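You operate a simulated robot arm through the tools that you are given. There is no shell and no other tool. Be economical: measure what you need, move in short steps, check, and stop when the job is done.

You are at the controls of a simulated robot arm. One attempt, no reset.

JOB
Open the white drawer, take the big steel weight and leave it inside, then shut the drawer.
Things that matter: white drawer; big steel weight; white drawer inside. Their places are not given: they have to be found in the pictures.

It is judged by the outcome, as a careful person would: the job done as asked, and still so three seconds after it is handed in. It fails if anything else is knocked over, pushed out of place, dropped, spilled or broken.

ROBOT AND FRAMES
A 6-joint arm with a two-finger parallel gripper, fixed in place. Base frame: the origin is at the foot of the arm, x ahead of it, y to its left, z up. Lengths are in mm, angles in rad, forces in N, time in s.
With the tool pointing down near the work surface it reaches from about 240 to 640 mm from the base axis. Its first joint turns from -1.152 to 1.152 rad. Payload 2.7 kg.
The tool frame sits at the grasp point between the pads (the TCP): z along the fingers, y along the line on which they close. The tips reach 23 mm beyond it. Largest opening 94 mm; finger width 38, thickness 10; the body of the gripper, 54 by 96 mm, starts 39 mm behind the TCP.
Orientation is that of the tool frame in the base frame, as a unit quaternion [w, x, y, z]. With the fingers straight down and closing along the base's y, the tool's x points along the base's -x, its y along +y and its z along -z.

CONTROLS
- The arm moves only by the tool apply_moves. Its argument "deltas" is a list of rows, each a list of 3 entries, a list of its own where there are three numbers: the turn, a rotation vector about the tool's x, y, z in units of 5 degrees (1.0 is 5 degrees), then the shift along the tool's x, y, z in units of 50 mm (1.0 is 50 mm), then the gripper command, from -1 (fully open) to 1 (shut), values between in proportion. In form: [[[rx, ry, rz], [x, y, z], jaw], ...]. A call has 1 to 12 rows; each row shifts and turns the commanded pose from where the row before left it, along the tool's axes as they then stand. A call with a number of a shift or a turn outside -1 to 1 is refused whole. A row lasts 0.2 s, in which the tool goes at most 50 mm and 0.15 rad; a call with a longer step from one row to the next is refused whole, and so is a gripper value outside its range. A pose out of reach is approached as far as the arm can. The call stops where the force on the tool passes 40 N (or 10 N more than at its start, if that is more) or the arm is blocked; 0.2 s more then pass. Each finger travels about 45 mm/s and halts on what it meets, pressing with about 41 N; the grip force reading is that of the motor and also rises with nothing between the fingers. The clock runs only during rows and for 0.2 s after the last one: add rows that do not move to give the fingers time. It gives the time, the measured TCP pose, the force on the tool (base axes), the opening and the grip force at its end, in the units of the frame above (readings bear some noise).
- Cameras (640 x 400 px; columns grow to the right, rows downward): "scene" is fixed at [88.7, -457.9, 1389.5]; the picture's right is [0.51, -0.86, 0.00], its down [-0.61, -0.36, -0.70] and it looks along [0.61, 0.36, -0.71] (base axes); focal length 276 px, centre (320, 200). "wrist" rides on the gripper at [-39, 0, -44] in the tool frame; the picture's right is [0.00, -1.00, 0.00], its down [0.97, 0.00, -0.24] and it looks along [0.24, 0.00, 0.97] (tool axes); focal length 218 px, centre (320, 200).
- get_image(camera): a new picture of that camera. It takes no simulated time.
- pixel_to_xyz(camera, pixels): for up to 12 pixels [column, row] of the newest picture of that camera ("zoom" is the newest enlarged one), the place [x, y, z] in the base frame of the surface seen there, good to about 2 mm. It takes no simulated time.
- close_up(camera, box): a new picture of the part [left, top, right, bottom] of that camera's present view, enlarged. It takes no simulated time.
- sign_off(): hands the job in; it is judged then, once.

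Work in short steps. Measure before you move; look again where a grasp or a placing could have gone wrong, and mend it. You have 60 turns and 20 pictures in all, those below and enlarged ones among them. Open the gripper and draw the arm clear of the work before you hand the job in, unless the task says otherwise; then end with one line.

The tools are called after "Emit:" by a JSON object that holds its "fn" and its "kwargs". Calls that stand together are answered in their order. apply_moves: Moves the arm, as the interface text tells. Its arguments: {"type":"object","properties":{"deltas":{"type":"array","items":{"type":"array"}}},"required":["deltas"]} The other tools are called the same way: get_image (camera) takes a picture; pixel_to_xyz (camera, pixels) gives the place of the surface under pixels of a picture; close_up (camera, box) takes an enlarged picture of a part of a camera's view; sign_off () hands the job in.

At the start:

```text
t: 0.0
ee_pos: [350.0, -184.3, 1162.0]
ee_rot: [0.0, 0.0, 1.0, 0.0]
force: [0.4, 0.4, -0.2]
gripper_width: 93.9
grip_force: 0.1
```

scene: 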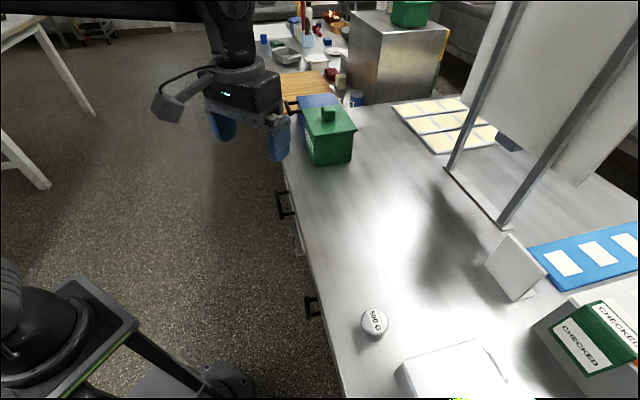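
wrist: 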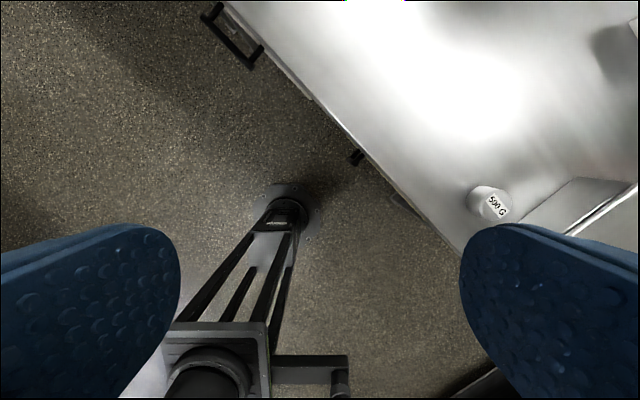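

The scene shows a weight marked "500 G" at (374,323) and black handles on the counter front at (285,205), (311,306) and (291,107). I'll enlarge these areas and measure them.

Emit:
{"fn": "close_up", "kwargs": {"camera": "scene", "box": [240, 170, 480, 400]}}

Emit:
{"fn": "close_up", "kwargs": {"camera": "scene", "box": [200, 0, 460, 170]}}

Emit:
{"fn": "pixel_to_xyz", "kwargs": {"camera": "scene", "pixels": [[374, 314], [374, 335], [283, 190], [281, 216], [292, 214], [309, 297], [314, 317], [298, 240], [450, 360], [286, 103], [300, 200], [330, 340]]}}

Emit:
{"fn": "pixel_to_xyz", "kwargs": {"camera": "wrist", "pixels": [[490, 205], [215, 12], [249, 63], [356, 157], [400, 203], [575, 215], [600, 60], [350, 130]]}}

```text
1.74 times, centred on (360, 285) of scene
```

zoom: 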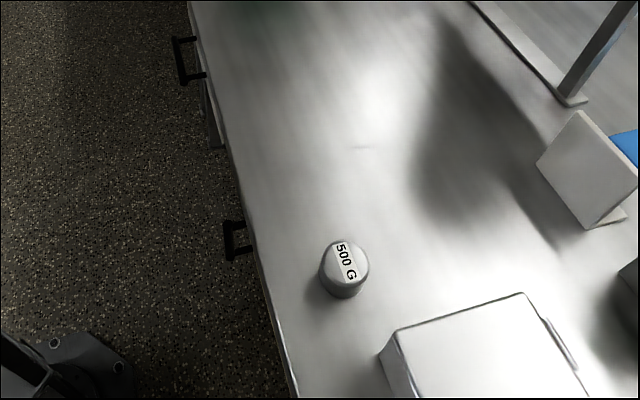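

```text
2.35 times, centred on (330, 85) of scene
```

zoom: 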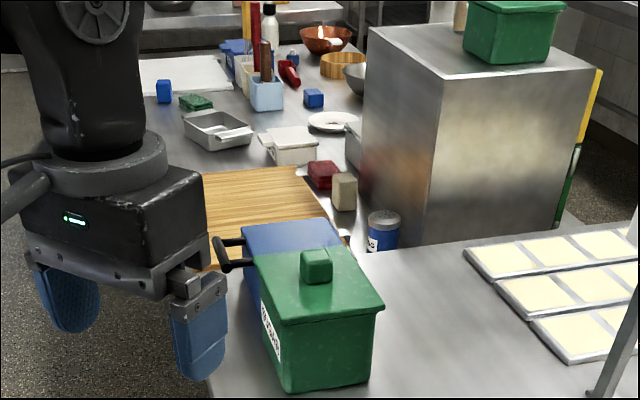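

```text
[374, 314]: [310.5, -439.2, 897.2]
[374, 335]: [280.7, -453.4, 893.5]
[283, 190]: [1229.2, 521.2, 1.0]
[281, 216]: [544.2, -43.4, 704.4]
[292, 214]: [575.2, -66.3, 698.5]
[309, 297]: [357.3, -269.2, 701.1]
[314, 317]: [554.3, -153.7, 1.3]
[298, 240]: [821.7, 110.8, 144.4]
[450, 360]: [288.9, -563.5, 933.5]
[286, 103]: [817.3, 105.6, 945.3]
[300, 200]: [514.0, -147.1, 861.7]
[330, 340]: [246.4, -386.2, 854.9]
```

```text
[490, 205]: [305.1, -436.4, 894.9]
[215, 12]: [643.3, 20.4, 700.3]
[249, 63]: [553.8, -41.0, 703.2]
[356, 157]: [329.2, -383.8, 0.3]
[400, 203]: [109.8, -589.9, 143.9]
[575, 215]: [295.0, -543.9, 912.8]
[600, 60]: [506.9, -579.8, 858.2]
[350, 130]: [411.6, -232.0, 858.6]
```

The weight is at about (298,-446), top z about 897. A white box-like unit stands near (289,-563) with its top at z about 933. I'll move the wrist camera toward it, staying high, to see what it is.

Emit:
{"fn": "apply_moves", "kwargs": {"deltas": [[[0, 0, 0], [0, -0.9, 0], -1], [[0, 0, 0], [0, -0.9, 0], -1], [[0, 0, 0], [0, -0.9, 0], -1], [[0, 0, 0], [0, -0.9, 0], -1], [[0, 0, 0], [0, -0.9, 0], -1]]}}

Emit:
{"fn": "get_image", "kwargs": {"camera": "wrist"}}

```text
t: 1.2
ee_pos: [349.0, -410.5, 1162.7]
ee_rot: [-0.001, -0.001, 1.0, 0.001]
force: [-0.2, -0.5, 1.3]
gripper_width: 93.9
grip_force: 0.1
```

```text
15 pictures are left
```

wrist: 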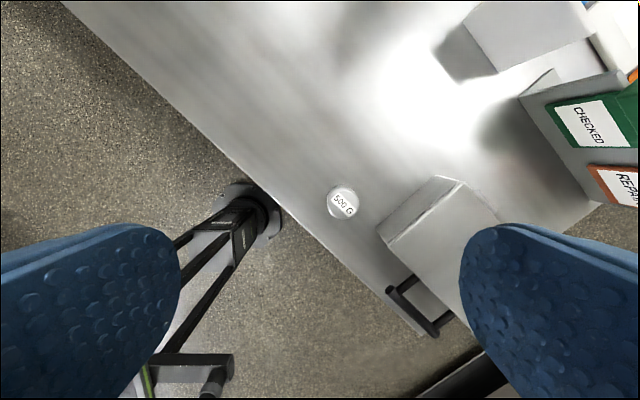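

The white unit is a drawer cabinet with a black handle at (418,312), facing the counter's front edge. I'll measure it.

Emit:
{"fn": "close_up", "kwargs": {"camera": "wrist", "box": [310, 160, 510, 350]}}

Emit:
{"fn": "pixel_to_xyz", "kwargs": {"camera": "wrist", "pixels": [[343, 203], [390, 290], [434, 331], [412, 311], [403, 286], [447, 318], [378, 229], [435, 177], [388, 243], [462, 183], [460, 280], [440, 220]]}}

```text
2.11 times, centred on (410, 255) of wrist
```

zoom: 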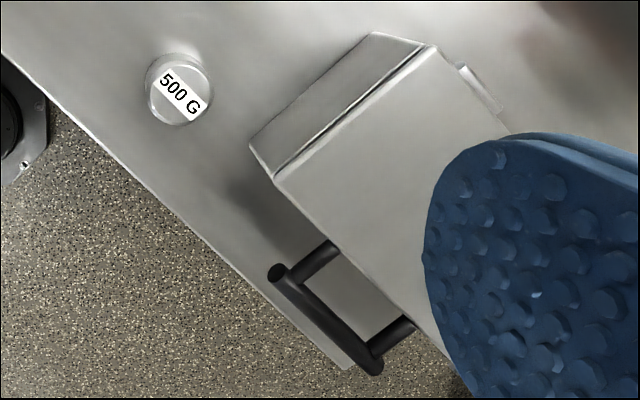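

```text
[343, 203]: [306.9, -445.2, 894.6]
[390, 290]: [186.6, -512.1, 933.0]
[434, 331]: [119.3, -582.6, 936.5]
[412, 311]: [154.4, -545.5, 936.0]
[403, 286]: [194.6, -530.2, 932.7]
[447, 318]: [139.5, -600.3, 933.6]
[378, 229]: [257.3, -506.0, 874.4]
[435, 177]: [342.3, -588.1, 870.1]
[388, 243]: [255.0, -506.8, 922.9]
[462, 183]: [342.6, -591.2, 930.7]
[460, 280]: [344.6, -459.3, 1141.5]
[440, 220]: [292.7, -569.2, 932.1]
```

The unit's front runs along about (-0.68,-0.73), and the drawer pulls out along (-0.73,0.68). The handle bar runs from (187,-512) to (119,-583) with its top at z about 935. I'll yaw the tool 47° so it closes along the pull axis, staying high.

Emit:
{"fn": "apply_moves", "kwargs": {"deltas": [[[0, 0, -0.94], [0, 0, 0], -1], [[0, 0, -0.94], [0, 0, 0], -1], [[0, 0, -0.94], [0, 0, 0], -1], [[0, 0, -0.94], [0, 0, 0], -1], [[0, 0, -0.94], [0, 0, 0], -1], [[0, 0, -0.94], [0, 0, 0], -1], [[0, 0, -0.94], [0, 0, 0], -1], [[0, 0, -0.94], [0, 0, 0], -1], [[0, 0, -0.94], [0, 0, 0], -1], [[0, 0, -0.94], [0, 0, 0], -1]]}}

```text
t: 3.4
ee_pos: [350.6, -409.4, 1160.5]
ee_rot: [0.0, -0.4, 0.916, 0.0]
force: [0.6, 0.0, 0.1]
gripper_width: 94.2
grip_force: 0.1
```

Yaw reached. Next I'll tilt 30° about the closing axis, so the wrist stays within joint-1 range, and move to a hover above the handle.

Emit:
{"fn": "apply_moves", "kwargs": {"deltas": [[[0, 1, 0], [0, 0, 0], -1], [[0, 1, 0], [0, 0, 0], -1], [[0, 1, 0], [0, 0, 0], -1], [[0, 1, 0], [0, 0, 0], -1], [[0, 1, 0], [0, 0, 0], -1], [[0, 1, 0], [0, 0, 0], -1], [[0, 0, 0], [0.576, 0.17, 0.563], -1], [[0, 0, 0], [0.576, 0.17, 0.563], -1], [[0, 0, 0], [0.576, 0.17, 0.563], -1], [[0, 0, 0], [0.576, 0.17, 0.563], -1], [[0, 0, 0], [0.576, 0.17, 0.563], -1], [[0, 0, 0], [0.576, 0.17, 0.563], -1]]}}

Emit:
{"fn": "get_image", "kwargs": {"camera": "wrist"}}

```text
t: 6.0
ee_pos: [153.4, -544.5, 1104.2]
ee_rot: [-0.238, -0.386, 0.885, -0.104]
force: [-0.4, -0.6, 0.2]
gripper_width: 93.7
grip_force: 0.0
```

```text
13 pictures are left
```

wrist: 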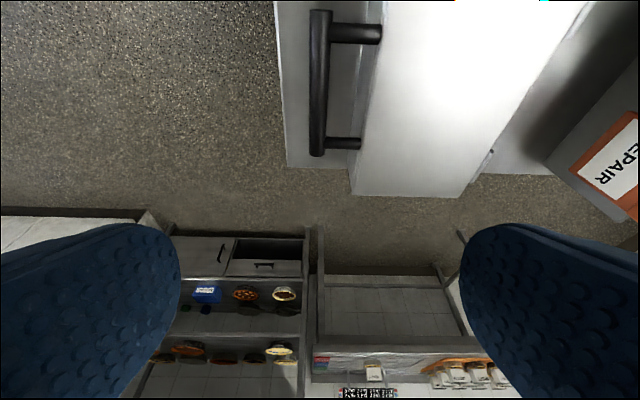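

The pose was reached, and the handle shows at (319,80). I'll measure the bar and the front.

Emit:
{"fn": "pixel_to_xyz", "kwargs": {"camera": "wrist", "pixels": [[319, 18], [319, 80], [318, 148], [311, 80], [327, 80], [375, 33], [357, 143], [385, 20], [355, 190], [290, 160], [345, 100], [470, 190]]}}

Emit:
{"fn": "close_up", "kwargs": {"camera": "wrist", "box": [260, 0, 520, 210]}}

```text
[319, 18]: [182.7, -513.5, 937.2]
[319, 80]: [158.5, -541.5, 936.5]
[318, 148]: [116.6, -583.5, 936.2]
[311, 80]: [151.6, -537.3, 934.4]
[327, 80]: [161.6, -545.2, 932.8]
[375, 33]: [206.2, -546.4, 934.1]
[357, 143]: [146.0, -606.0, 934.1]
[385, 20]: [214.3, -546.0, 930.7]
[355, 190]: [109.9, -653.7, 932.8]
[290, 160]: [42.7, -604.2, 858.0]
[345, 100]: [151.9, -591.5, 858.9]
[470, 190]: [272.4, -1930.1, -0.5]
```

```text
1.90 times, centred on (390, 105) of wrist
```

zoom: 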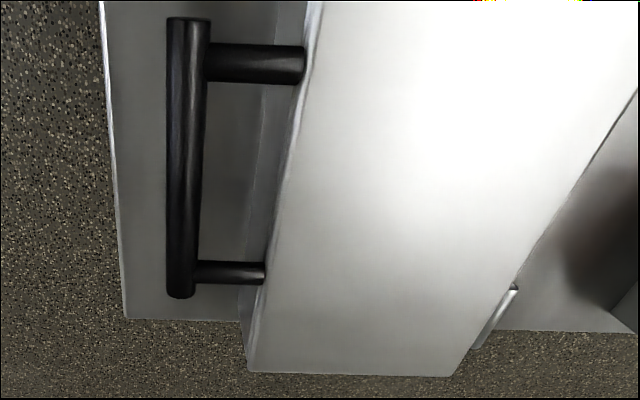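

The bar centre is at (150,-548.5), z about 930, and the TCP is aligned over it. I'll narrow the jaws to about 50 mm, so the inner finger clears the front, and descend to straddle the bar.

Emit:
{"fn": "apply_moves", "kwargs": {"deltas": [[[0, 0, 0], [0, 0, 0], -0.064], [[0, 0, 0], [0, 0, 0], -0.064], [[0, 0, 0], [-0.268, 0, 0.515], -0.064], [[0, 0, 0], [-0.268, 0, 0.515], -0.064], [[0, 0, 0], [-0.268, 0, 0.515], -0.064], [[0, 0, 0], [-0.268, 0, 0.515], -0.064], [[0, 0, 0], [-0.268, 0, 0.515], -0.064], [[0, 0, 0], [-0.268, 0, 0.515], -0.064]]}}

Emit:
{"fn": "get_image", "kwargs": {"camera": "wrist"}}

```text
t: 7.8
ee_pos: [148.8, -549.6, 924.3]
ee_rot: [-0.238, -0.385, 0.886, -0.103]
force: [0.7, 0.4, 0.7]
gripper_width: 50.1
grip_force: 0.1
```

```text
11 pictures are left
```

wrist: 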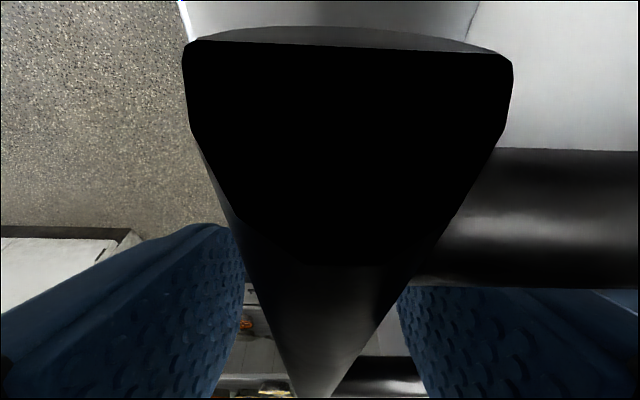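

The bar sits between the fingers with no contact force. I'll close on it and pull gently along the tool's +y.

Emit:
{"fn": "apply_moves", "kwargs": {"deltas": [[[0, 0, 0], [0, 0, 0], 1], [[0, 0, 0], [0, 0, 0], 1], [[0, 0, 0], [0, 0, 0], 1], [[0, 0, 0], [0, 0, 0], 1], [[0, 0, 0], [0, 0.2, 0], 1], [[0, 0, 0], [0, 0.3, 0], 1], [[0, 0, 0], [0, 0.3, 0], 1]]}}

```text
t: 9.4
ee_pos: [130.9, -520.5, 928.3]
ee_rot: [-0.237, -0.385, 0.886, -0.103]
force: [0.8, -4.0, 0.3]
gripper_width: 15.3
grip_force: 40.9
out of reach, approached as far as the arm can: row 6, 7
```

The drawer opened about 33 mm before the joint-1 limit stopped the pull, so more tilt is needed. I'll loosen the jaws and tilt another 15° about the closing axis, then read where the tool is before regrasping.

Emit:
{"fn": "apply_moves", "kwargs": {"deltas": [[[0, 0, 0], [0, 0, 0], 0.15], [[0, 0, 0], [0, 0, 0], 0.15], [[0, 1, 0], [0, 0, -0.12], 0.15], [[0, 1, 0], [0.05, 0, 0], 0.15], [[0, 1, 0], [0.05, 0, 0], 0.15]]}}

```text
t: 10.6
ee_pos: [129.4, -522.1, 935.6]
ee_rot: [-0.352, -0.368, 0.847, -0.153]
force: [0.1, -0.5, -1.1]
gripper_width: 40.0
grip_force: 0.1
```

No contact. The TCP is about 5 mm off the bar's middle, so I'll shift along the bar, close, and pull on.

Emit:
{"fn": "apply_moves", "kwargs": {"deltas": [[[0, 0, 0], [0.09, 0, 0.09], 0.15], [[0, 0, 0], [0, 0, 0], 1], [[0, 0, 0], [0, 0, 0], 1], [[0, 0, 0], [0, 0, 0], 1], [[0, 0, 0], [0, 0.2, 0], 1], [[0, 0, 0], [0, 0.2, 0], 1], [[0, 0, 0], [0, 0.2, 0], 1]]}}

```text
t: 12.2
ee_pos: [108.4, -503.4, 936.8]
ee_rot: [-0.35, -0.369, 0.847, -0.153]
force: [0.1, -4.0, 0.0]
gripper_width: 15.4
grip_force: 40.6
out of reach, approached as far as the arm can: row 7
```

Opened about 61 mm so far. I'll release and lift straight up to look at the open drawer and decide how to pull it further.

Emit:
{"fn": "apply_moves", "kwargs": {"deltas": [[[0, 0, 0], [0, 0, 0], 0.15], [[0, 0, 0], [0, 0, 0], 0.15], [[0, 0, 0], [0.4, 0, -0.4], 0.15], [[0, 0, 0], [0.6, 0, -0.6], 0.15], [[0, 0, 0], [0.6, 0, -0.6], 0.15], [[0, 0, 0], [0.6, 0, -0.6], 0.15], [[0, 0, 0], [-0.4, -0.5, -0.6], 0.15]]}}

Emit:
{"fn": "get_image", "kwargs": {"camera": "wrist"}}

```text
t: 13.8
ee_pos: [151.4, -494.5, 1102.0]
ee_rot: [-0.351, -0.368, 0.848, -0.152]
force: [-0.3, -0.5, 0.1]
gripper_width: 39.9
grip_force: 0.1
```

```text
10 pictures are left
```

wrist: 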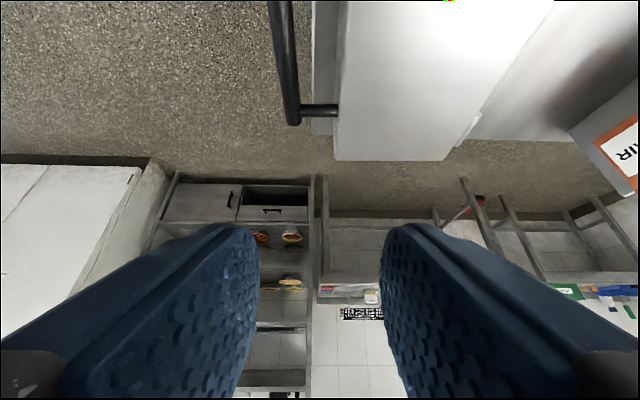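

I need to check whether the drawer opened or the whole unit moved, so I'll measure the bar and the unit edges.

Emit:
{"fn": "pixel_to_xyz", "kwargs": {"camera": "wrist", "pixels": [[292, 118], [282, 40], [275, 5], [332, 110], [340, 158], [346, 10], [443, 158], [325, 50], [322, 130], [350, 60], [330, 20], [420, 60]]}}

Emit:
{"fn": "close_up", "kwargs": {"camera": "scene", "box": [270, 240, 560, 400]}}

```text
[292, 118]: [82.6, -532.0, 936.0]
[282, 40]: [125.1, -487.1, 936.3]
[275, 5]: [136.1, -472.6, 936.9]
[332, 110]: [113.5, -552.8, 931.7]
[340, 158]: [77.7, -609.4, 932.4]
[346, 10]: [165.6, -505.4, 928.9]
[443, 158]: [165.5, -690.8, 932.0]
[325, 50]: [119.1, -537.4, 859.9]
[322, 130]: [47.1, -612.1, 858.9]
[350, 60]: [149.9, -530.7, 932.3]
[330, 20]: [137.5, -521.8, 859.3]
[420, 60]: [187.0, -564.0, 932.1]
```

```text
2.21 times, centred on (415, 320) of scene
```

zoom: 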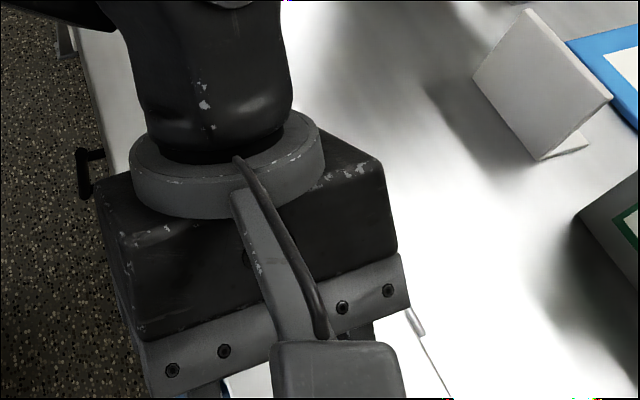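

The unit's near and far corners both moved about 55 mm with the handle. It looks as though the whole unit slid and the drawer did not open relative to it. Before doing more, I'll look at its front face and sides from the front.

Emit:
{"fn": "apply_moves", "kwargs": {"deltas": [[[1, 0, -1], [0, 0, 0], -1], [[1, 0, -1], [0, 0, 0], -1], [[1, 0, -1], [0, 0, 0], -1], [[1, 0, -1], [0, 0, 0], -1], [[1, 0, -1], [0, 0, 0], -1], [[1, 0, -1], [0, 0, 0], -1], [[0.8, 0, -0.8], [0, 0, 0], -1], [[0, 0, 0], [-0.79, 0.07, 0.264], -1], [[0, 0, 0], [-0.79, 0.07, 0.264], -1], [[0, 0, 0], [-0.79, 0.07, 0.264], -1]]}}

Emit:
{"fn": "get_image", "kwargs": {"camera": "wrist"}}

```text
t: 16.0
ee_pos: [185.3, -422.9, 1011.8]
ee_rot: [0.258, 0.681, -0.624, 0.281]
force: [0.7, 0.1, 0.8]
gripper_width: 94.0
grip_force: 0.1
out of reach, approached as far as the arm can: row 6, 7, 8, 9, 10
```

```text
8 pictures are left
```

wrist: 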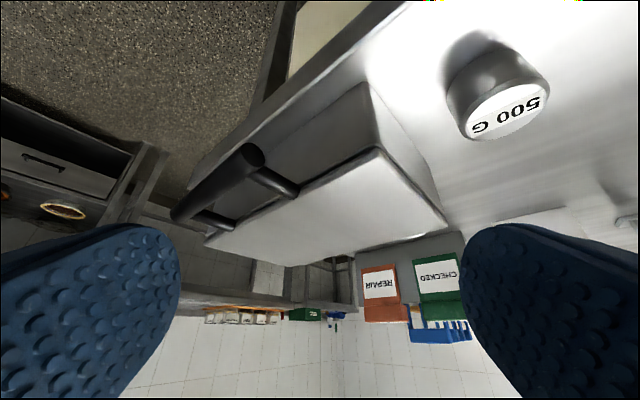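

The view is upside down. It shows the front of the box at (300,165), with a seam just under the top. I'll enlarge it.

Emit:
{"fn": "close_up", "kwargs": {"camera": "wrist", "box": [160, 0, 480, 270]}}

Emit:
{"fn": "pixel_to_xyz", "kwargs": {"camera": "wrist", "pixels": [[380, 152], [365, 85], [210, 240], [250, 150], [180, 215], [300, 150], [265, 190], [230, 225], [440, 220], [290, 60], [300, 25], [240, 210]]}}

```text
1.48 times, centred on (320, 135) of wrist
```

zoom: 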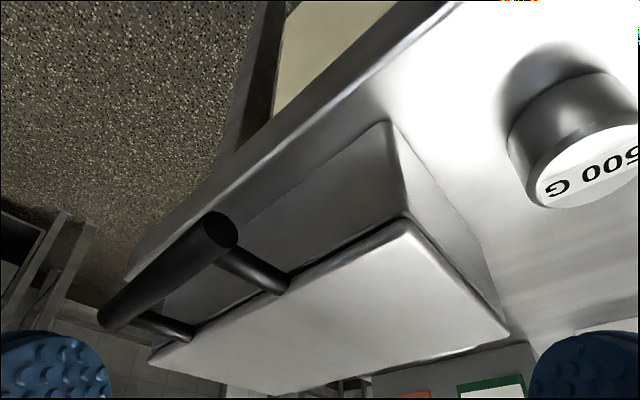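

```text
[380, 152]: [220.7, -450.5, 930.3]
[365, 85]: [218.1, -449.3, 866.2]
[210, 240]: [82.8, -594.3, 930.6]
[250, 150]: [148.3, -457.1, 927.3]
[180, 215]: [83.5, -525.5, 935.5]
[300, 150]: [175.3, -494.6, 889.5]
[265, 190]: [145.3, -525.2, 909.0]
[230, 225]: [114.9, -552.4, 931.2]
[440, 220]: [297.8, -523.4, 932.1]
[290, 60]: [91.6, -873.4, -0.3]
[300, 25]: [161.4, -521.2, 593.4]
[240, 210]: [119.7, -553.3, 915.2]
```

This is a lidded box with a hinge at the back and the handle on its lid. It isn't the drawer, and I slid it by about (-34,+51) mm, so I must put it back. Bar centre is now about (115.6,-497) and was (149.6,-548.5). I'll turn the tool back to the bar-aligned pose first.

Emit:
{"fn": "apply_moves", "kwargs": {"deltas": [[[-1, 0, 1], [0.14, 0, -0.14], -0.064], [[-1, 0, 1], [0.14, 0, -0.14], -0.064], [[-1, 0, 1], [0.14, 0, -0.14], -0.064], [[-1, 0, 1], [0.14, 0, -0.14], -0.064], [[-1, 0, 1], [0.14, 0, -0.14], -0.064], [[-1, 0, 1], [0.14, 0, -0.14], -0.064], [[-0.8, 0, 0.8], [0.14, 0, -0.14], -0.064]]}}

```text
t: 17.6
ee_pos: [184.9, -422.1, 1081.9]
ee_rot: [-0.35, -0.368, 0.848, -0.152]
force: [-0.1, 0.0, 0.3]
gripper_width: 50.1
grip_force: 0.1
```

Orientation is restored. Now I'll move over the bar's present centre and descend with 50 mm jaws.

Emit:
{"fn": "apply_moves", "kwargs": {"deltas": [[[0, 0, 0], [0.104, -0.007, 0.877], -0.064], [[0, 0, 0], [0.104, -0.007, 0.877], -0.064], [[0, 0, 0], [0.104, -0.007, 0.877], -0.064], [[0, 0, 0], [0, 0, 0], -0.064]]}}

Emit:
{"fn": "get_image", "kwargs": {"camera": "wrist"}}

```text
t: 18.6
ee_pos: [113.4, -499.4, 1000.0]
ee_rot: [-0.351, -0.369, 0.847, -0.153]
force: [-0.8, 0.3, 0.2]
gripper_width: 50.3
grip_force: 0.1
```

```text
6 pictures are left
```

wrist: 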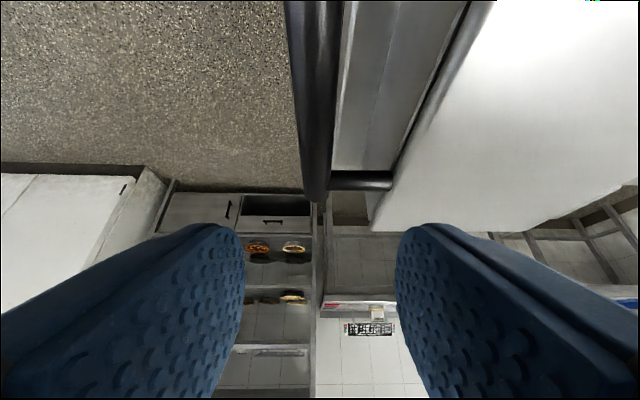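

The bar shows at column about 317, centred between the fingers. I'll check its exact place.

Emit:
{"fn": "pixel_to_xyz", "kwargs": {"camera": "wrist", "pixels": [[317, 196], [316, 150], [314, 60], [376, 230], [385, 180], [315, 100]]}}

```text
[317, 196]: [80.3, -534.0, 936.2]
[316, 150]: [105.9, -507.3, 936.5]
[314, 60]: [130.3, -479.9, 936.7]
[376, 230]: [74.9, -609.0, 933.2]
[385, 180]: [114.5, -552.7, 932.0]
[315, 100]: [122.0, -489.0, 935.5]
```

The bar's far end is at (80.3,-534) and was about (114.5,-586). I'll descend, grip, and push the box back by (+34.5,-51.5).

Emit:
{"fn": "apply_moves", "kwargs": {"deltas": [[[0, 0, 0], [-0.45, 0, 0.45], -0.064], [[0, 0, 0], [-0.45, 0, 0.45], -0.064], [[0, 0, 0], [0, 0, 0], 1], [[0, 0, 0], [0, 0, 0], 1], [[0, 0, 0], [0, 0, 0], 1], [[0, 0, 0], [0, 0, 0], 1], [[0, 0, 0], [0.0485, -0.3025, 0.0485], 1], [[0, 0, 0], [0.0485, -0.3025, 0.0485], 1], [[0, 0, 0], [0.0485, -0.3025, 0.0485], 1], [[0, 0, 0], [0.0485, -0.3025, 0.0485], 1], [[0, 0, 0], [0, 0, 0], 1]]}}

```text
t: 21.0
ee_pos: [152.9, -551.7, 934.7]
ee_rot: [-0.351, -0.369, 0.847, -0.154]
force: [-2.4, 5.7, 5.6]
gripper_width: 15.6
grip_force: 40.6
```

The box appears back to within a few mm. I'll release, lift straight up and untilt on the way clear, then check with the scene camera.

Emit:
{"fn": "apply_moves", "kwargs": {"deltas": [[[0, 0, 0], [0, 0, 0], -0.064], [[0, 0, 0], [0, 0, 0], -0.064], [[0, 0, 0], [0, 0, 0], -0.064], [[0, 0, 0], [0.4, 0, -0.4], -0.064], [[0, 0, 0], [0.6, 0, -0.6], -0.064], [[0, 0, 0], [0.6, 0, -0.6], -0.064], [[0, 0, 0], [0.6, 0, -0.6], -0.064], [[0, -1, 0], [-0.5, 0, -0.5], -0.5], [[0, -1, 0], [-0.5, 0, -0.5], -0.5], [[0, -1, 0], [-0.5, 0, -0.5], -0.5], [[0, -1, 0], [-0.5, 0, -0.2], -0.5], [[0, -1, 0], [-0.5, 0, -0.2], -0.5]]}}

Emit:
{"fn": "apply_moves", "kwargs": {"deltas": [[[0, -1, 0], [-0.6, 0, 0.2], -0.5], [[0, -1, 0], [-0.6, 0, 0.2], -0.5], [[0, -1, 0], [-0.6, 0, 0], -0.5], [[0, -1, 0], [-0.6, 0, 0], -0.5], [[0, 0, 1], [0, 0.6, 0], -0.5], [[0, 0, 1], [0, 0.6, 0], -0.5], [[0, 0, 1], [0, 0.6, 0], -0.5], [[0, 0, 1], [0, 0.6, 0], -0.5], [[0, 0, 1], [0, 0, 0], -0.5], [[0, 0, 1], [0, 0, 0], -0.5], [[0, 0, 1], [0, 0, 0], -0.5], [[0, 0, 1], [0, 0, 0], -0.5]]}}

```text
t: 23.6
ee_pos: [258.7, -434.8, 1096.7]
ee_rot: [-0.158, -0.393, 0.903, -0.069]
force: [0.6, 0.8, -0.3]
gripper_width: 70.8
grip_force: 0.0
```

```text
t: 26.2
ee_pos: [259.4, -263.9, 1047.2]
ee_rot: [0.001, -0.06, 0.998, 0.0]
force: [1.3, -0.3, -0.1]
gripper_width: 70.6
grip_force: 0.1
```

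The tool is vertical and clear. I'll keep turning so the wrist camera can look at the counter's front, and move outside the edge.

Emit:
{"fn": "apply_moves", "kwargs": {"deltas": [[[0, 0, 1], [0, 0.3, 0], -0.5], [[0, 0, 1], [0, 0.3, 0], -0.5], [[0, 0, 1], [0, 0.3, 0], -0.5], [[0, 0, 1], [0, 0.3, 0], -0.5], [[0, 0, 1], [0, 0.3, 0], -0.5], [[0, 0, 1], [0, 0, 0.2], -0.5], [[0, 0, 1], [0, 0, 0.2], -0.5], [[0, 0, 1], [0, 0, 0.2], -0.5], [[0, 0, 1], [0, 0, 0.2], -0.5], [[0, 0, 1], [0, 0, 0.2], -0.5], [[0, 0, 1], [0, 0, 0.2], -0.5]]}}

Emit:
{"fn": "apply_moves", "kwargs": {"deltas": [[[0, -1, 0], [0, 0, 0], -0.5], [[0, -1, 0], [0, 0, 0], -0.5], [[0, -1, 0], [0, 0, 0], -0.5], [[0, -1, 0], [0, 0, 0], -0.5], [[0, -1, 0], [0, 0, 0], -0.5], [[0, -1, 0], [0, 0, 0], -0.5], [[0, -1, 0], [0, 0, 0], -0.5], [[0, -1, 0], [0, 0, 0], -0.5], [[0, -1, 0], [0, 0, 0], -0.5]]}}

Emit:
{"fn": "get_image", "kwargs": {"camera": "wrist"}}

```text
t: 28.6
ee_pos: [260.1, -188.9, 987.5]
ee_rot: [0.0, 0.407, 0.913, 0.0]
force: [-0.3, -1.2, -1.1]
gripper_width: 70.7
grip_force: 0.1
```

```text
t: 30.6
ee_pos: [300.4, -215.6, 1017.1]
ee_rot: [0.333, 0.38, 0.849, -0.151]
force: [0.2, 0.3, -1.3]
gripper_width: 70.6
grip_force: 0.1
out of reach, approached as far as the arm can: row 6, 7, 8
```

```text
5 pictures are left
```

wrist: 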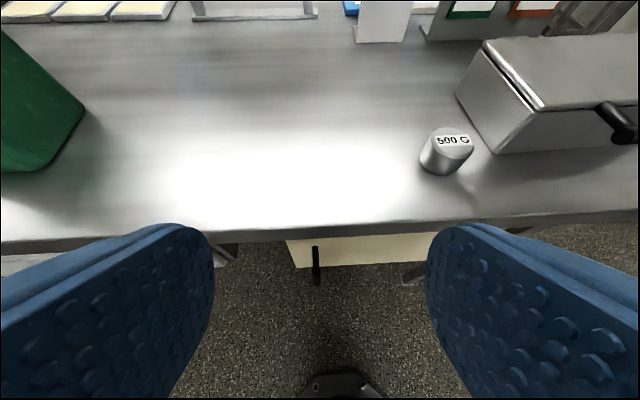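

Below the counter edge there's a cream-white front at (370,250) with a black handle at (316,265), and a second, greyer front at the left (230,255). I'll enlarge and measure, and also recheck the box's corners.

Emit:
{"fn": "close_up", "kwargs": {"camera": "wrist", "box": [180, 200, 450, 340]}}

Emit:
{"fn": "pixel_to_xyz", "kwargs": {"camera": "wrist", "pixels": [[316, 250], [317, 265], [317, 280], [300, 250], [350, 255], [400, 245], [290, 243], [425, 255], [320, 232], [495, 151], [536, 106], [484, 44]]}}

Emit:
{"fn": "pixel_to_xyz", "kwargs": {"camera": "wrist", "pixels": [[449, 139], [445, 172], [430, 155], [468, 155], [220, 252], [410, 275], [15, 260], [234, 250], [420, 222], [200, 232], [300, 268], [60, 150]]}}

```text
2.37 times, centred on (315, 270) of wrist
```

zoom: 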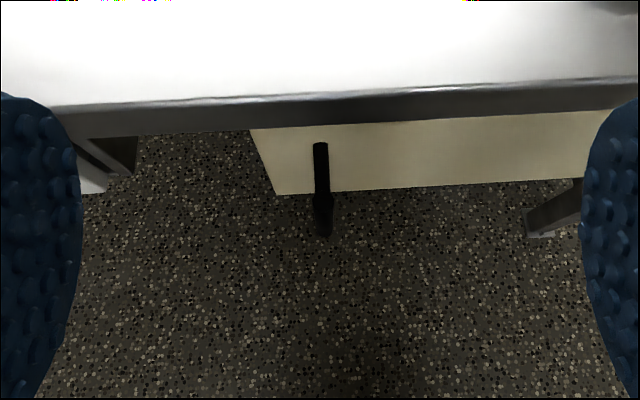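

```text
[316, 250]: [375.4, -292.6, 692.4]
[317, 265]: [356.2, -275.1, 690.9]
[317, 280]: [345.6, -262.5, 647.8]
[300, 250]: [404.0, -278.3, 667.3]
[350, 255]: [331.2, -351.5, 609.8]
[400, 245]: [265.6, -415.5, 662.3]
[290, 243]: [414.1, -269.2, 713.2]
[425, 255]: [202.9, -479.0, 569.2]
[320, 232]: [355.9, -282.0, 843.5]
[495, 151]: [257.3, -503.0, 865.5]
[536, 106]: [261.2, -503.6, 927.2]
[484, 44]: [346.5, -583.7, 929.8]
```

```text
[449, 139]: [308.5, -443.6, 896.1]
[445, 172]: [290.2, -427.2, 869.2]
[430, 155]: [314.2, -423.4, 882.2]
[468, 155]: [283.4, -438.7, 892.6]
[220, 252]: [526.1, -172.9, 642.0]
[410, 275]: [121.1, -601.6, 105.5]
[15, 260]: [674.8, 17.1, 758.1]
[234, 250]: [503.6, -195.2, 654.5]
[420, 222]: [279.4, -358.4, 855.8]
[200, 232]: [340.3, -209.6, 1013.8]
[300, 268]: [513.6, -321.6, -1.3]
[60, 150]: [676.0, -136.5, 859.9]
```

The box is back within about 5 mm of its first place. The cream panel has a vertical handle near its left edge, like a hinged cupboard door. The horizontal bar handle at about (554..643, -41..20, 701) on the left unit looks more like a drawer, so I'll look there.

Emit:
{"fn": "apply_moves", "kwargs": {"deltas": [[[0, 0, 0], [0.263, 0.84, -0.044], -0.5], [[0, 0, 0], [0.263, 0.84, -0.044], -0.5], [[0, 0, 0], [0.263, 0.84, -0.044], -0.5], [[0, 0, 0], [0.263, 0.84, -0.044], -0.5], [[0, 0, 0], [0.263, 0.84, -0.044], -0.5], [[0, 0, 0], [0.263, 0.84, -0.044], -0.5], [[0, 0, 0], [0.263, 0.84, -0.044], -0.5], [[0, 0, 0], [0.263, 0.84, -0.044], -0.5]]}}

Emit:
{"fn": "get_image", "kwargs": {"camera": "wrist"}}

```text
t: 32.4
ee_pos: [496.4, 70.3, 952.6]
ee_rot: [0.35, 0.376, 0.844, -0.156]
force: [-0.4, 0.4, 0.6]
gripper_width: 70.5
grip_force: 0.0
out of reach, approached as far as the arm can: row 1
```

```text
3 pictures are left
```

wrist: 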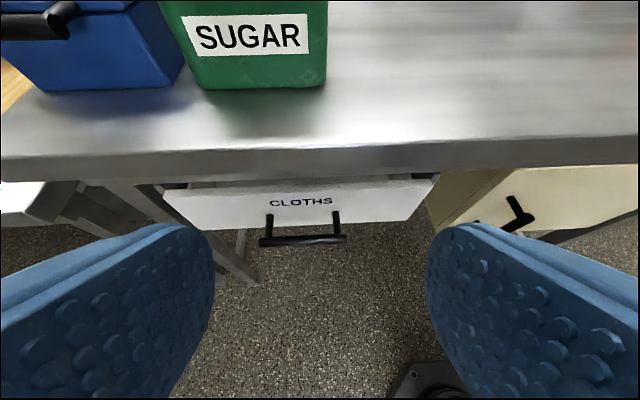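

The white drawer labelled "CLOTHS" is under the counter at (300,205), with a horizontal bar at (303,240). I'll measure it.

Emit:
{"fn": "pixel_to_xyz", "kwargs": {"camera": "wrist", "pixels": [[264, 241], [303, 240], [343, 239], [269, 222], [337, 220], [170, 195], [430, 182], [190, 228], [408, 218], [300, 190], [300, 212], [303, 236]]}}

Emit:
{"fn": "pixel_to_xyz", "kwargs": {"camera": "wrist", "pixels": [[200, 183], [300, 180], [400, 176], [150, 172], [300, 165], [300, 142], [150, 150], [450, 140], [303, 243], [425, 176], [268, 212], [165, 190]]}}

```text
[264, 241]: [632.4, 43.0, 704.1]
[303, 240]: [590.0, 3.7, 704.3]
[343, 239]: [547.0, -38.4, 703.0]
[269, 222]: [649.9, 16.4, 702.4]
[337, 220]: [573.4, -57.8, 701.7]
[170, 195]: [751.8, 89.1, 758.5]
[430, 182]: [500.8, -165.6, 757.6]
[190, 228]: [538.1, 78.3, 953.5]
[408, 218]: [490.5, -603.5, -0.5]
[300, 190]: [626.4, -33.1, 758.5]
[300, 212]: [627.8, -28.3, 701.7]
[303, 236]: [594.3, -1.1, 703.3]
```

```text
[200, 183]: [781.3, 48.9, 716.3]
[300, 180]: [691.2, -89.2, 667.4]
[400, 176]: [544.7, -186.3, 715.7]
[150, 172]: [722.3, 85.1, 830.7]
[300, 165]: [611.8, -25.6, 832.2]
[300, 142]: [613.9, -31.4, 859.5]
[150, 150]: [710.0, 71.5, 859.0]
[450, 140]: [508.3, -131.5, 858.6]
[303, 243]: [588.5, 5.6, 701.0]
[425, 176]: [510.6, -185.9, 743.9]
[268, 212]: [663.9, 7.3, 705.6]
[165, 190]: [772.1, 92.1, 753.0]
```

Drawer front: top edge at z 758 from (752,89) to (501,-166), so it pulls along m=(-0.712,0.702). The bar runs from (632,43) to (547,-38), z about 700, 50 mm out from the front. I'll roll the tool 90° so the jaws close across the bar with the 45° tilt.

Emit:
{"fn": "apply_moves", "kwargs": {"deltas": [[[-0.49, 0, -0.49], [0, 0, 0], 0.15], [[0, 0, -1], [0, 0, 0], 0.15], [[0, 0, -1], [0, 0, 0], 0.15], [[0, 0, -1], [0, 0, 0], 0.15], [[0, 0, -1], [0, 0, 0], 0.15], [[0, 0, -1], [0, 0, 0], 0.15], [[0, 0, -1], [0, 0, 0], 0.15], [[0, 0, -1], [0, 0, 0], 0.15], [[0, 0, -1], [0, 0, 0], 0.15], [[0, 0, -1], [0, 0, 0], 0.15]]}}

Emit:
{"fn": "apply_moves", "kwargs": {"deltas": [[[0, 0, -1], [0, 0, 0], 0.15], [[0, 0, -1], [0, 0, 0], 0.15], [[0, 0, -1], [0, 0, 0], 0.15], [[0, 0, -1], [0, 0, 0], 0.15], [[0, 0, -1], [0, 0, 0], 0.15], [[0, 0, -1], [0, 0, 0], 0.15], [[0, 0, -1], [0, 0, 0], 0.15], [[0, 0, -1], [0, 0, 0], 0.15], [[0, 0, -1], [0, 0, 0], 0.15]]}}

```text
t: 34.6
ee_pos: [497.3, 71.1, 953.8]
ee_rot: [0.272, -0.004, 0.924, -0.269]
force: [1.1, 0.0, -0.4]
gripper_width: 39.9
grip_force: 0.2
```

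```text
t: 36.6
ee_pos: [497.0, 71.3, 953.9]
ee_rot: [0.148, -0.358, 0.852, -0.353]
force: [-0.2, -0.4, 0.3]
gripper_width: 39.5
grip_force: 0.0
```

Orientation is right. I'll come down outside the counter edge and along the 45° line toward the bar, stopping about 80 mm short to check.

Emit:
{"fn": "apply_moves", "kwargs": {"deltas": [[[0, 0, 0], [-0.115, 0.64, 0.633], 0.15], [[0, 0, 0], [-0.115, 0.64, 0.633], 0.15], [[0, 0, 0], [-0.115, 0.64, 0.633], 0.15], [[0, 0, 0], [0, 0, 0.8], 0.15], [[0, 0, 0], [0, 0, 0.8], 0.15], [[0, 0, 0], [0, 0, 0], 0.15]]}}

```text
t: 38.0
ee_pos: [547.2, 44.0, 763.1]
ee_rot: [0.148, -0.358, 0.852, -0.353]
force: [-0.7, -0.4, 0.3]
gripper_width: 39.9
grip_force: 0.1
```

On line. I'll advance the last 81 mm and close; a width near 12–15 mm will confirm the bar is held.

Emit:
{"fn": "apply_moves", "kwargs": {"deltas": [[[0, 0, 0], [0, 0, 0.4], 0.15], [[0, 0, 0], [0, 0, 0.4], 0.15], [[0, 0, 0], [0, 0, 0.4], 0.15], [[0, 0, 0], [0, 0, 0.42], 0.15], [[0, 0, 0], [0, 0, 0], 1], [[0, 0, 0], [0, 0, 0], 1], [[0, 0, 0], [0, 0, 0], 1], [[0, 0, 0], [0, 0, 0], 1]]}}

```text
t: 39.8
ee_pos: [588.5, 4.0, 701.7]
ee_rot: [0.147, -0.357, 0.853, -0.35]
force: [-3.0, 15.7, -23.3]
gripper_width: 15.8
grip_force: 44.8
```

The bar is held, 15.8 mm wide. I'll pull along m in small rows.

Emit:
{"fn": "apply_moves", "kwargs": {"deltas": [[[0, 0, 0], [0, 0.14, -0.14], 1], [[0, 0, 0], [0, 0.2, -0.2], 1], [[0, 0, 0], [0, 0.28, -0.28], 1], [[0, 0, 0], [0, 0.28, -0.28], 1]]}}

```text
t: 40.1
ee_pos: [586.3, 5.0, 701.6]
ee_rot: [0.149, -0.356, 0.855, -0.348]
force: [2.6, 5.3, -4.9]
gripper_width: 15.4
grip_force: 45.2
stopped in row 1: the force on the tool passed its limit (the readings are from after the stop); the commanded pose is now the measured one
```

It stopped on the residual grip load, which has now relaxed. I'll retry with gentler rows.

Emit:
{"fn": "apply_moves", "kwargs": {"deltas": [[[0, 0, 0], [0, 0.06, -0.06], 1], [[0, 0, 0], [0, 0.1, -0.1], 1], [[0, 0, 0], [0, 0.15, -0.15], 1], [[0, 0, 0], [0, 0.2, -0.2], 1], [[0, 0, 0], [0, 0.25, -0.25], 1]]}}

```text
t: 41.3
ee_pos: [551.0, 43.2, 701.8]
ee_rot: [0.149, -0.359, 0.853, -0.349]
force: [16.5, 14.5, -17.9]
gripper_width: 15.5
grip_force: 45.3
```

The drawer is sliding: 52 mm so far. There's a side load of about 22 N along +e and about 18 N downward, so I'll trim the path that way and pull on.

Emit:
{"fn": "apply_moves", "kwargs": {"deltas": [[[0, 0, 0], [-0.06, 0.03, 0.03], 1], [[0, 0, 0], [-0.02, 0.2, -0.2], 1], [[0, 0, 0], [-0.02, 0.25, -0.25], 1], [[0, 0, 0], [-0.02, 0.25, -0.25], 1], [[0, 0, 0], [-0.02, 0.25, -0.25], 1]]}}

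```text
t: 42.1
ee_pos: [535.9, 57.1, 701.0]
ee_rot: [0.145, -0.353, 0.853, -0.356]
force: [-3.8, -2.2, 6.7]
gripper_width: 15.3
grip_force: 44.6
stopped in row 3: the force on the tool passed its limit (the readings are from after the stop); the commanded pose is now the measured one
```

It stopped on a force spike and then relaxed. Overall travel direction is (-0.695,0.719), about 72 mm in all. I'll go on with smaller, smoother steps along that line.

Emit:
{"fn": "apply_moves", "kwargs": {"deltas": [[[0, 0, 0], [-0.002, 0.05, -0.05], 1], [[0, 0, 0], [-0.004, 0.1, -0.1], 1], [[0, 0, 0], [-0.006, 0.15, -0.15], 1], [[0, 0, 0], [-0.006, 0.15, -0.15], 1], [[0, 0, 0], [-0.006, 0.15, -0.15], 1], [[0, 0, 0], [-0.006, 0.15, -0.15], 1]]}}

```text
t: 43.4
ee_pos: [499.7, 91.1, 701.7]
ee_rot: [0.145, -0.351, 0.852, -0.359]
force: [-5.0, -3.4, 6.1]
gripper_width: 15.4
grip_force: 44.6
stopped in row 6: the force on the tool passed its limit (the readings are from after the stop); the commanded pose is now the measured one
```

124 mm open. I'll go on a little further without the sideways trim.

Emit:
{"fn": "apply_moves", "kwargs": {"deltas": [[[0, 0, 0], [0, 0.05, -0.05], 1], [[0, 0, 0], [0, 0.1, -0.1], 1], [[0, 0, 0], [0, 0.12, -0.12], 1], [[0, 0, 0], [0, 0.12, -0.12], 1], [[0, 0, 0], [0, 0.12, -0.12], 1], [[0, 0, 0], [0, 0.12, -0.12], 1]]}}

```text
t: 44.8
ee_pos: [468.9, 123.3, 700.8]
ee_rot: [0.144, -0.351, 0.853, -0.358]
force: [-4.3, -5.6, 4.5]
gripper_width: 15.2
grip_force: 44.8
```

The drawer is open about 169 mm. I'll release, back out along the tool axis, and rise.

Emit:
{"fn": "apply_moves", "kwargs": {"deltas": [[[0, 0, 0], [0, 0, 0], 0.15], [[0, 0, 0], [0, 0, 0], 0.15], [[0, 0, 0], [0, 0, 0], 0.15], [[0, 0, 0], [0, 0, -0.4], 0.15], [[0, 0, 0], [0, 0, -0.7], 0.15], [[0, 0, 0], [0, 0, -0.7], 0.15], [[0, 0, 0], [0, -0.65, -0.65], 0], [[0, 0, 0], [0, -0.65, -0.65], -0.3], [[0, 0, 0], [0, -0.65, -0.65], -0.5], [[0, 0, 0], [0, -0.65, -0.65], -0.7]]}}

Emit:
{"fn": "apply_moves", "kwargs": {"deltas": [[[-1, 0, 0], [0, 0, 0], -1], [[-1, 0, 0], [0, 0, 0], -1], [[-1, 0, 0], [0, 0, 0], -1], [[-1, 0, 0], [0, 0, 0], -1], [[-1, 0, 0], [0, 0, 0], -1], [[-1, 0, 0], [0, 0, 0], -1], [[-1, 0, 0], [0, 0, 0], -1], [[-1, 0, 0], [0, 0, 0], -1], [[-1, 0, 0], [0, 0, 0], -1]]}}

```text
t: 47.0
ee_pos: [424.2, 167.7, 948.4]
ee_rot: [0.143, -0.353, 0.852, -0.358]
force: [0.7, 0.1, 0.2]
gripper_width: 79.7
grip_force: 0.0
```

```text
t: 49.0
ee_pos: [426.1, 170.3, 947.7]
ee_rot: [-0.002, -0.381, 0.925, -0.003]
force: [0.5, 0.5, -0.8]
gripper_width: 93.9
grip_force: 0.0
```

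Vertical at yaw 45°. I'll travel to hover above the weight, near (299,-443), at about z 1000.

Emit:
{"fn": "apply_moves", "kwargs": {"deltas": [[[0, 0, 0], [0.8, -0.53, -0.1], -1], [[0, 0, 0], [0.8, -0.53, -0.1], -1], [[0, 0, 0], [0.8, -0.53, -0.1], -1], [[0, 0, 0], [0.8, -0.53, -0.1], -1], [[0, 0, 0], [0.8, -0.53, -0.1], -1], [[0, 0, 0], [0.8, -0.53, -0.1], -1], [[0, 0, 0], [0.8, -0.53, -0.1], -1], [[0, 0, 0], [0.8, -0.53, -0.1], -1], [[0, 0, 0], [0.8, -0.53, -0.1], -1], [[0, 0, 0], [0.8, -0.53, -0.1], -1], [[0, 0, 0], [0.8, -0.53, -0.1], -1]]}}

Emit:
{"fn": "apply_moves", "kwargs": {"deltas": [[[0, 0, 0], [0.82, -0.54, 0], -1], [[0, 0, 0], [0.82, -0.54, 0], -1], [[0, 0, 0], [0, 0, 0], -1]]}}

Emit:
{"fn": "get_image", "kwargs": {"camera": "wrist"}}

```text
t: 51.4
ee_pos: [317.4, -345.5, 1004.6]
ee_rot: [-0.001, -0.381, 0.925, -0.005]
force: [1.0, -0.1, 0.0]
gripper_width: 94.4
grip_force: 0.0
```

```text
t: 52.2
ee_pos: [297.0, -439.5, 1008.8]
ee_rot: [0.0, -0.382, 0.924, -0.004]
force: [-0.2, 0.9, 0.1]
gripper_width: 94.1
grip_force: 0.0
```

```text
2 pictures are left
```

wrist: 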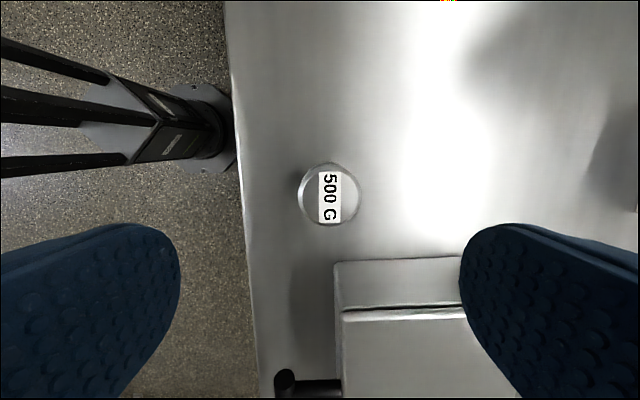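

The weight is at (329,195), with the box's near corner at (340,262)–(343,315). I'll measure both to plan clearance.

Emit:
{"fn": "pixel_to_xyz", "kwargs": {"camera": "wrist", "pixels": [[329, 170], [329, 220], [305, 195], [355, 195], [340, 264], [342, 318], [450, 260], [450, 310], [285, 378], [329, 195]]}}

```text
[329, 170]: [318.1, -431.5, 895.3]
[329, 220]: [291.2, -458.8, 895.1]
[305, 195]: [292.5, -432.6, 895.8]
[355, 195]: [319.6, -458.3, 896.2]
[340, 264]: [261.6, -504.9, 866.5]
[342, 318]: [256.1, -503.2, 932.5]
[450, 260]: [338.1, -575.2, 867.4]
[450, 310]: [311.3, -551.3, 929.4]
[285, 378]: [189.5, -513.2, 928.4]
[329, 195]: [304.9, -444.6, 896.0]
```

Weight centre is (305.5,-445.3), top z 896; the box's side is about 72 mm away, enough for the gripper. I'll centre, descend to TCP z about 888 and close.

Emit:
{"fn": "apply_moves", "kwargs": {"deltas": [[[0, 0, 0], [-0.038, -0.202, 0], -1], [[0, 0, 0], [0, 0, 0.7], -1], [[0, 0, 0], [0, 0, 0.7], -1], [[0, 0, 0], [0, 0, 0.5], -1], [[0, 0, 0], [0, 0, 0.5], -1], [[0, 0, 0], [0, 0, 0], 1], [[0, 0, 0], [0, 0, 0], 1], [[0, 0, 0], [0, 0, 0], 1], [[0, 0, 0], [0, 0, 0], 1], [[0, 0, 0], [0, 0, 0], 1]]}}

```text
t: 54.4
ee_pos: [306.4, -447.4, 887.1]
ee_rot: [-0.001, -0.38, 0.925, -0.004]
force: [-0.5, 1.3, 0.1]
gripper_width: 46.4
grip_force: 41.5
```

Held, 46 mm wide. I'll lift and carry it to above the open drawer.

Emit:
{"fn": "apply_moves", "kwargs": {"deltas": [[[0, 0, 0], [0, 0, -0.6], 1], [[0, 0, 0], [0, 0, -0.9], 1], [[0, 0, 0], [0, 0, -0.9], 1], [[0, 0, 0], [-0.94, 0.27, 0], 1], [[0, 0, 0], [-0.94, 0.27, 0], 1], [[0, 0, 0], [-0.94, 0.27, 0], 1], [[0, 0, 0], [-0.94, 0.27, 0], 1], [[0, 0, 0], [-0.94, 0.27, 0], 1], [[0, 0, 0], [-0.94, 0.27, 0], 1], [[0, 0, 0], [-0.94, 0.27, 0], 1], [[0, 0, 0], [-0.94, 0.27, 0], 1], [[0, 0, 0], [-0.94, 0.27, 0], 1]]}}

Emit:
{"fn": "apply_moves", "kwargs": {"deltas": [[[0, 0, 0], [-0.9, 0.275, 0], 1], [[0, 0, 0], [-0.9, 0.275, 0], 1], [[0, 0, 0], [0, 0, 0], 1]]}}

Emit:
{"fn": "get_image", "kwargs": {"camera": "wrist"}}

```text
t: 57.0
ee_pos: [520.3, -63.3, 1002.7]
ee_rot: [-0.001, -0.38, 0.925, -0.004]
force: [0.5, 0.4, 0.0]
gripper_width: 0.1
grip_force: 40.5
```

```text
t: 57.8
ee_pos: [563.8, 19.4, 1005.6]
ee_rot: [0.0, -0.379, 0.925, -0.004]
force: [0.3, 0.6, 0.2]
gripper_width: 0.0
grip_force: 41.3
```

```text
1 pictures are left
```

wrist: 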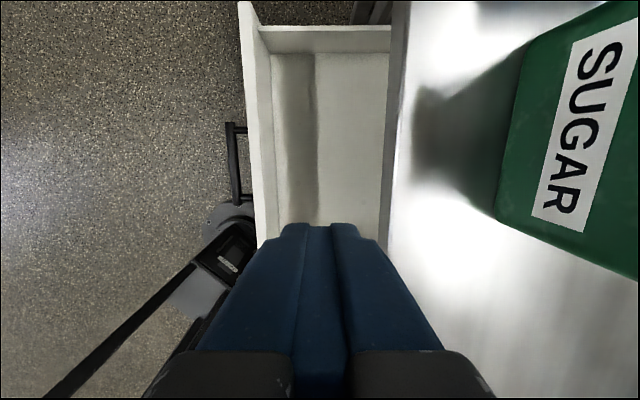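

The gripper reads 0 mm, so the weight slipped out, probably at the lift. First I'll use this picture to measure the open drawer's inside.

Emit:
{"fn": "pixel_to_xyz", "kwargs": {"camera": "wrist", "pixels": [[300, 100], [350, 100], [350, 180], [255, 100], [268, 100], [283, 180], [392, 150], [320, 38], [375, 120], [236, 160], [300, 210], [375, 215]]}}

```text
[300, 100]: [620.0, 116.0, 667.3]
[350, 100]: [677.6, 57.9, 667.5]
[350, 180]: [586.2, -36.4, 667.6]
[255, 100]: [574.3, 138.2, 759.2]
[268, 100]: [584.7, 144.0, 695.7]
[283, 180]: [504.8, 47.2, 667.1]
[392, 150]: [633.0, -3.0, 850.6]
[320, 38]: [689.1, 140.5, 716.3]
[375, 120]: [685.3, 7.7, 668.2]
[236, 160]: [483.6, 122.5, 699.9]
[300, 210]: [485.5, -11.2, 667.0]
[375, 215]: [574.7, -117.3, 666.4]
```

Drawer floor is at z 667, clear and flat. I'll use the last picture on the fixed camera, with the arm well away from the weight's place, to find where the weight is.

Emit:
{"fn": "get_image", "kwargs": {"camera": "scene"}}

```text
0 pictures are left
```

scene: 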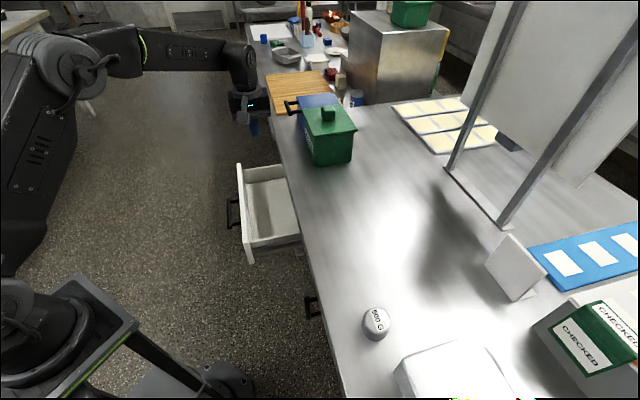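

The weight stands upright at (376,322), almost where it was; it only slipped at the start of the lift. I'll probe its outline.

Emit:
{"fn": "pixel_to_xyz", "kwargs": {"camera": "scene", "pixels": [[376, 310], [376, 314], [376, 320], [376, 326], [376, 331], [366, 319], [370, 319], [382, 319], [386, 319], [388, 319], [364, 319], [376, 336]]}}

Emit:
{"fn": "pixel_to_xyz", "kwargs": {"camera": "scene", "pixels": [[376, 307], [376, 309], [368, 309], [384, 309], [388, 313], [365, 313], [376, 340], [368, 335], [384, 335], [389, 325], [364, 328], [398, 368]]}}

```text
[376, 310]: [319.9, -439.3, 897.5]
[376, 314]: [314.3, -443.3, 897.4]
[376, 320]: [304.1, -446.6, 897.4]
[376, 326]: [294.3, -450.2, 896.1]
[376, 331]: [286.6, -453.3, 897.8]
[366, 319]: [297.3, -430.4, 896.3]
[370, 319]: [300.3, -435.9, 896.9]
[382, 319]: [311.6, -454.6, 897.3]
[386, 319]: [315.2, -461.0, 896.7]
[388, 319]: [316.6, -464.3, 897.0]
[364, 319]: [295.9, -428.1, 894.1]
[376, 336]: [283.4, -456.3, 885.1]
```

```text
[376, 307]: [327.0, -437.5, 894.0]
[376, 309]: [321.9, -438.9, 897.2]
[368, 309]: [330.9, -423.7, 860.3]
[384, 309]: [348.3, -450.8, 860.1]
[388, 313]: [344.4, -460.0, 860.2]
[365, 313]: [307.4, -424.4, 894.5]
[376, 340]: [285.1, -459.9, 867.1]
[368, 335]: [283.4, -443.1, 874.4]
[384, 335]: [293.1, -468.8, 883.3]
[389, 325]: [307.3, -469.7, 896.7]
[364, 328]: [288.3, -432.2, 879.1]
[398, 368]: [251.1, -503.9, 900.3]
```

Weight centre is now (305,-447), top z 897. I'll return above it with open jaws.

Emit:
{"fn": "apply_moves", "kwargs": {"deltas": [[[0, 0, 0], [0.93, -0.274, 0], -1], [[0, 0, 0], [0.93, -0.274, 0], -1], [[0, 0, 0], [0.93, -0.274, 0], -1], [[0, 0, 0], [0.93, -0.274, 0], -1], [[0, 0, 0], [0.93, -0.274, 0], -1], [[0, 0, 0], [0.93, -0.274, 0], -1], [[0, 0, 0], [0.93, -0.274, 0], -1], [[0, 0, 0], [0.93, -0.274, 0], -1], [[0, 0, 0], [0.93, -0.274, 0], -1], [[0, 0, 0], [0.93, -0.274, 0], -1], [[0, 0, 0], [0.93, -0.274, 0], -1], [[0, 0, 0], [0, 0, 0], -1]]}}

```text
t: 60.4
ee_pos: [305.8, -445.8, 1005.9]
ee_rot: [-0.001, -0.382, 0.924, -0.004]
force: [-0.2, 0.2, -0.8]
gripper_width: 94.0
grip_force: 0.1
```

On target within 2 mm. I'll descend slightly lower than before (TCP about 885), close, give the grip time, then lift slowly by a few mm to test.

Emit:
{"fn": "apply_moves", "kwargs": {"deltas": [[[0, 0, 0], [0.02, 0, 0.7], -1], [[0, 0, 0], [0, 0, 0.7], -1], [[0, 0, 0], [0, 0, 0.5], -1], [[0, 0, 0], [0, 0, 0.53], -1], [[0, 0, 0], [0, 0, 0], 1], [[0, 0, 0], [0, 0, 0], 1], [[0, 0, 0], [0, 0, 0], 1], [[0, 0, 0], [0, 0, 0], 1], [[0, 0, 0], [0, 0, 0], 1], [[0, 0, 0], [0, 0, -0.06], 1], [[0, 0, 0], [0, 0, -0.08], 1], [[0, 0, 0], [0, 0, 0], 1]]}}

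```text
t: 63.0
ee_pos: [307.7, -447.7, 893.4]
ee_rot: [-0.001, -0.38, 0.925, -0.004]
force: [-0.1, 0.1, -5.2]
gripper_width: 46.5
grip_force: 40.9
```

The load reads -5.2 N and the width is 46.5 mm, so the weight is lifted. I'll raise it gently.

Emit:
{"fn": "apply_moves", "kwargs": {"deltas": [[[0, 0, 0], [0, 0, -0.1], 1], [[0, 0, 0], [0, 0, -0.15], 1], [[0, 0, 0], [0, 0, -0.2], 1], [[0, 0, 0], [0, 0, -0.25], 1], [[0, 0, 0], [0, 0, -0.25], 1], [[0, 0, 0], [0, 0, -0.25], 1], [[0, 0, 0], [0, 0, -0.25], 1], [[0, 0, 0], [0, 0, -0.2], 1], [[0, 0, 0], [0, 0, -0.1], 1], [[0, 0, 0], [0, 0, -0.05], 1]]}}

```text
t: 65.2
ee_pos: [307.7, -447.6, 983.3]
ee_rot: [-0.001, -0.379, 0.925, -0.004]
force: [0.1, -0.5, -5.1]
gripper_width: 46.5
grip_force: 40.3
```

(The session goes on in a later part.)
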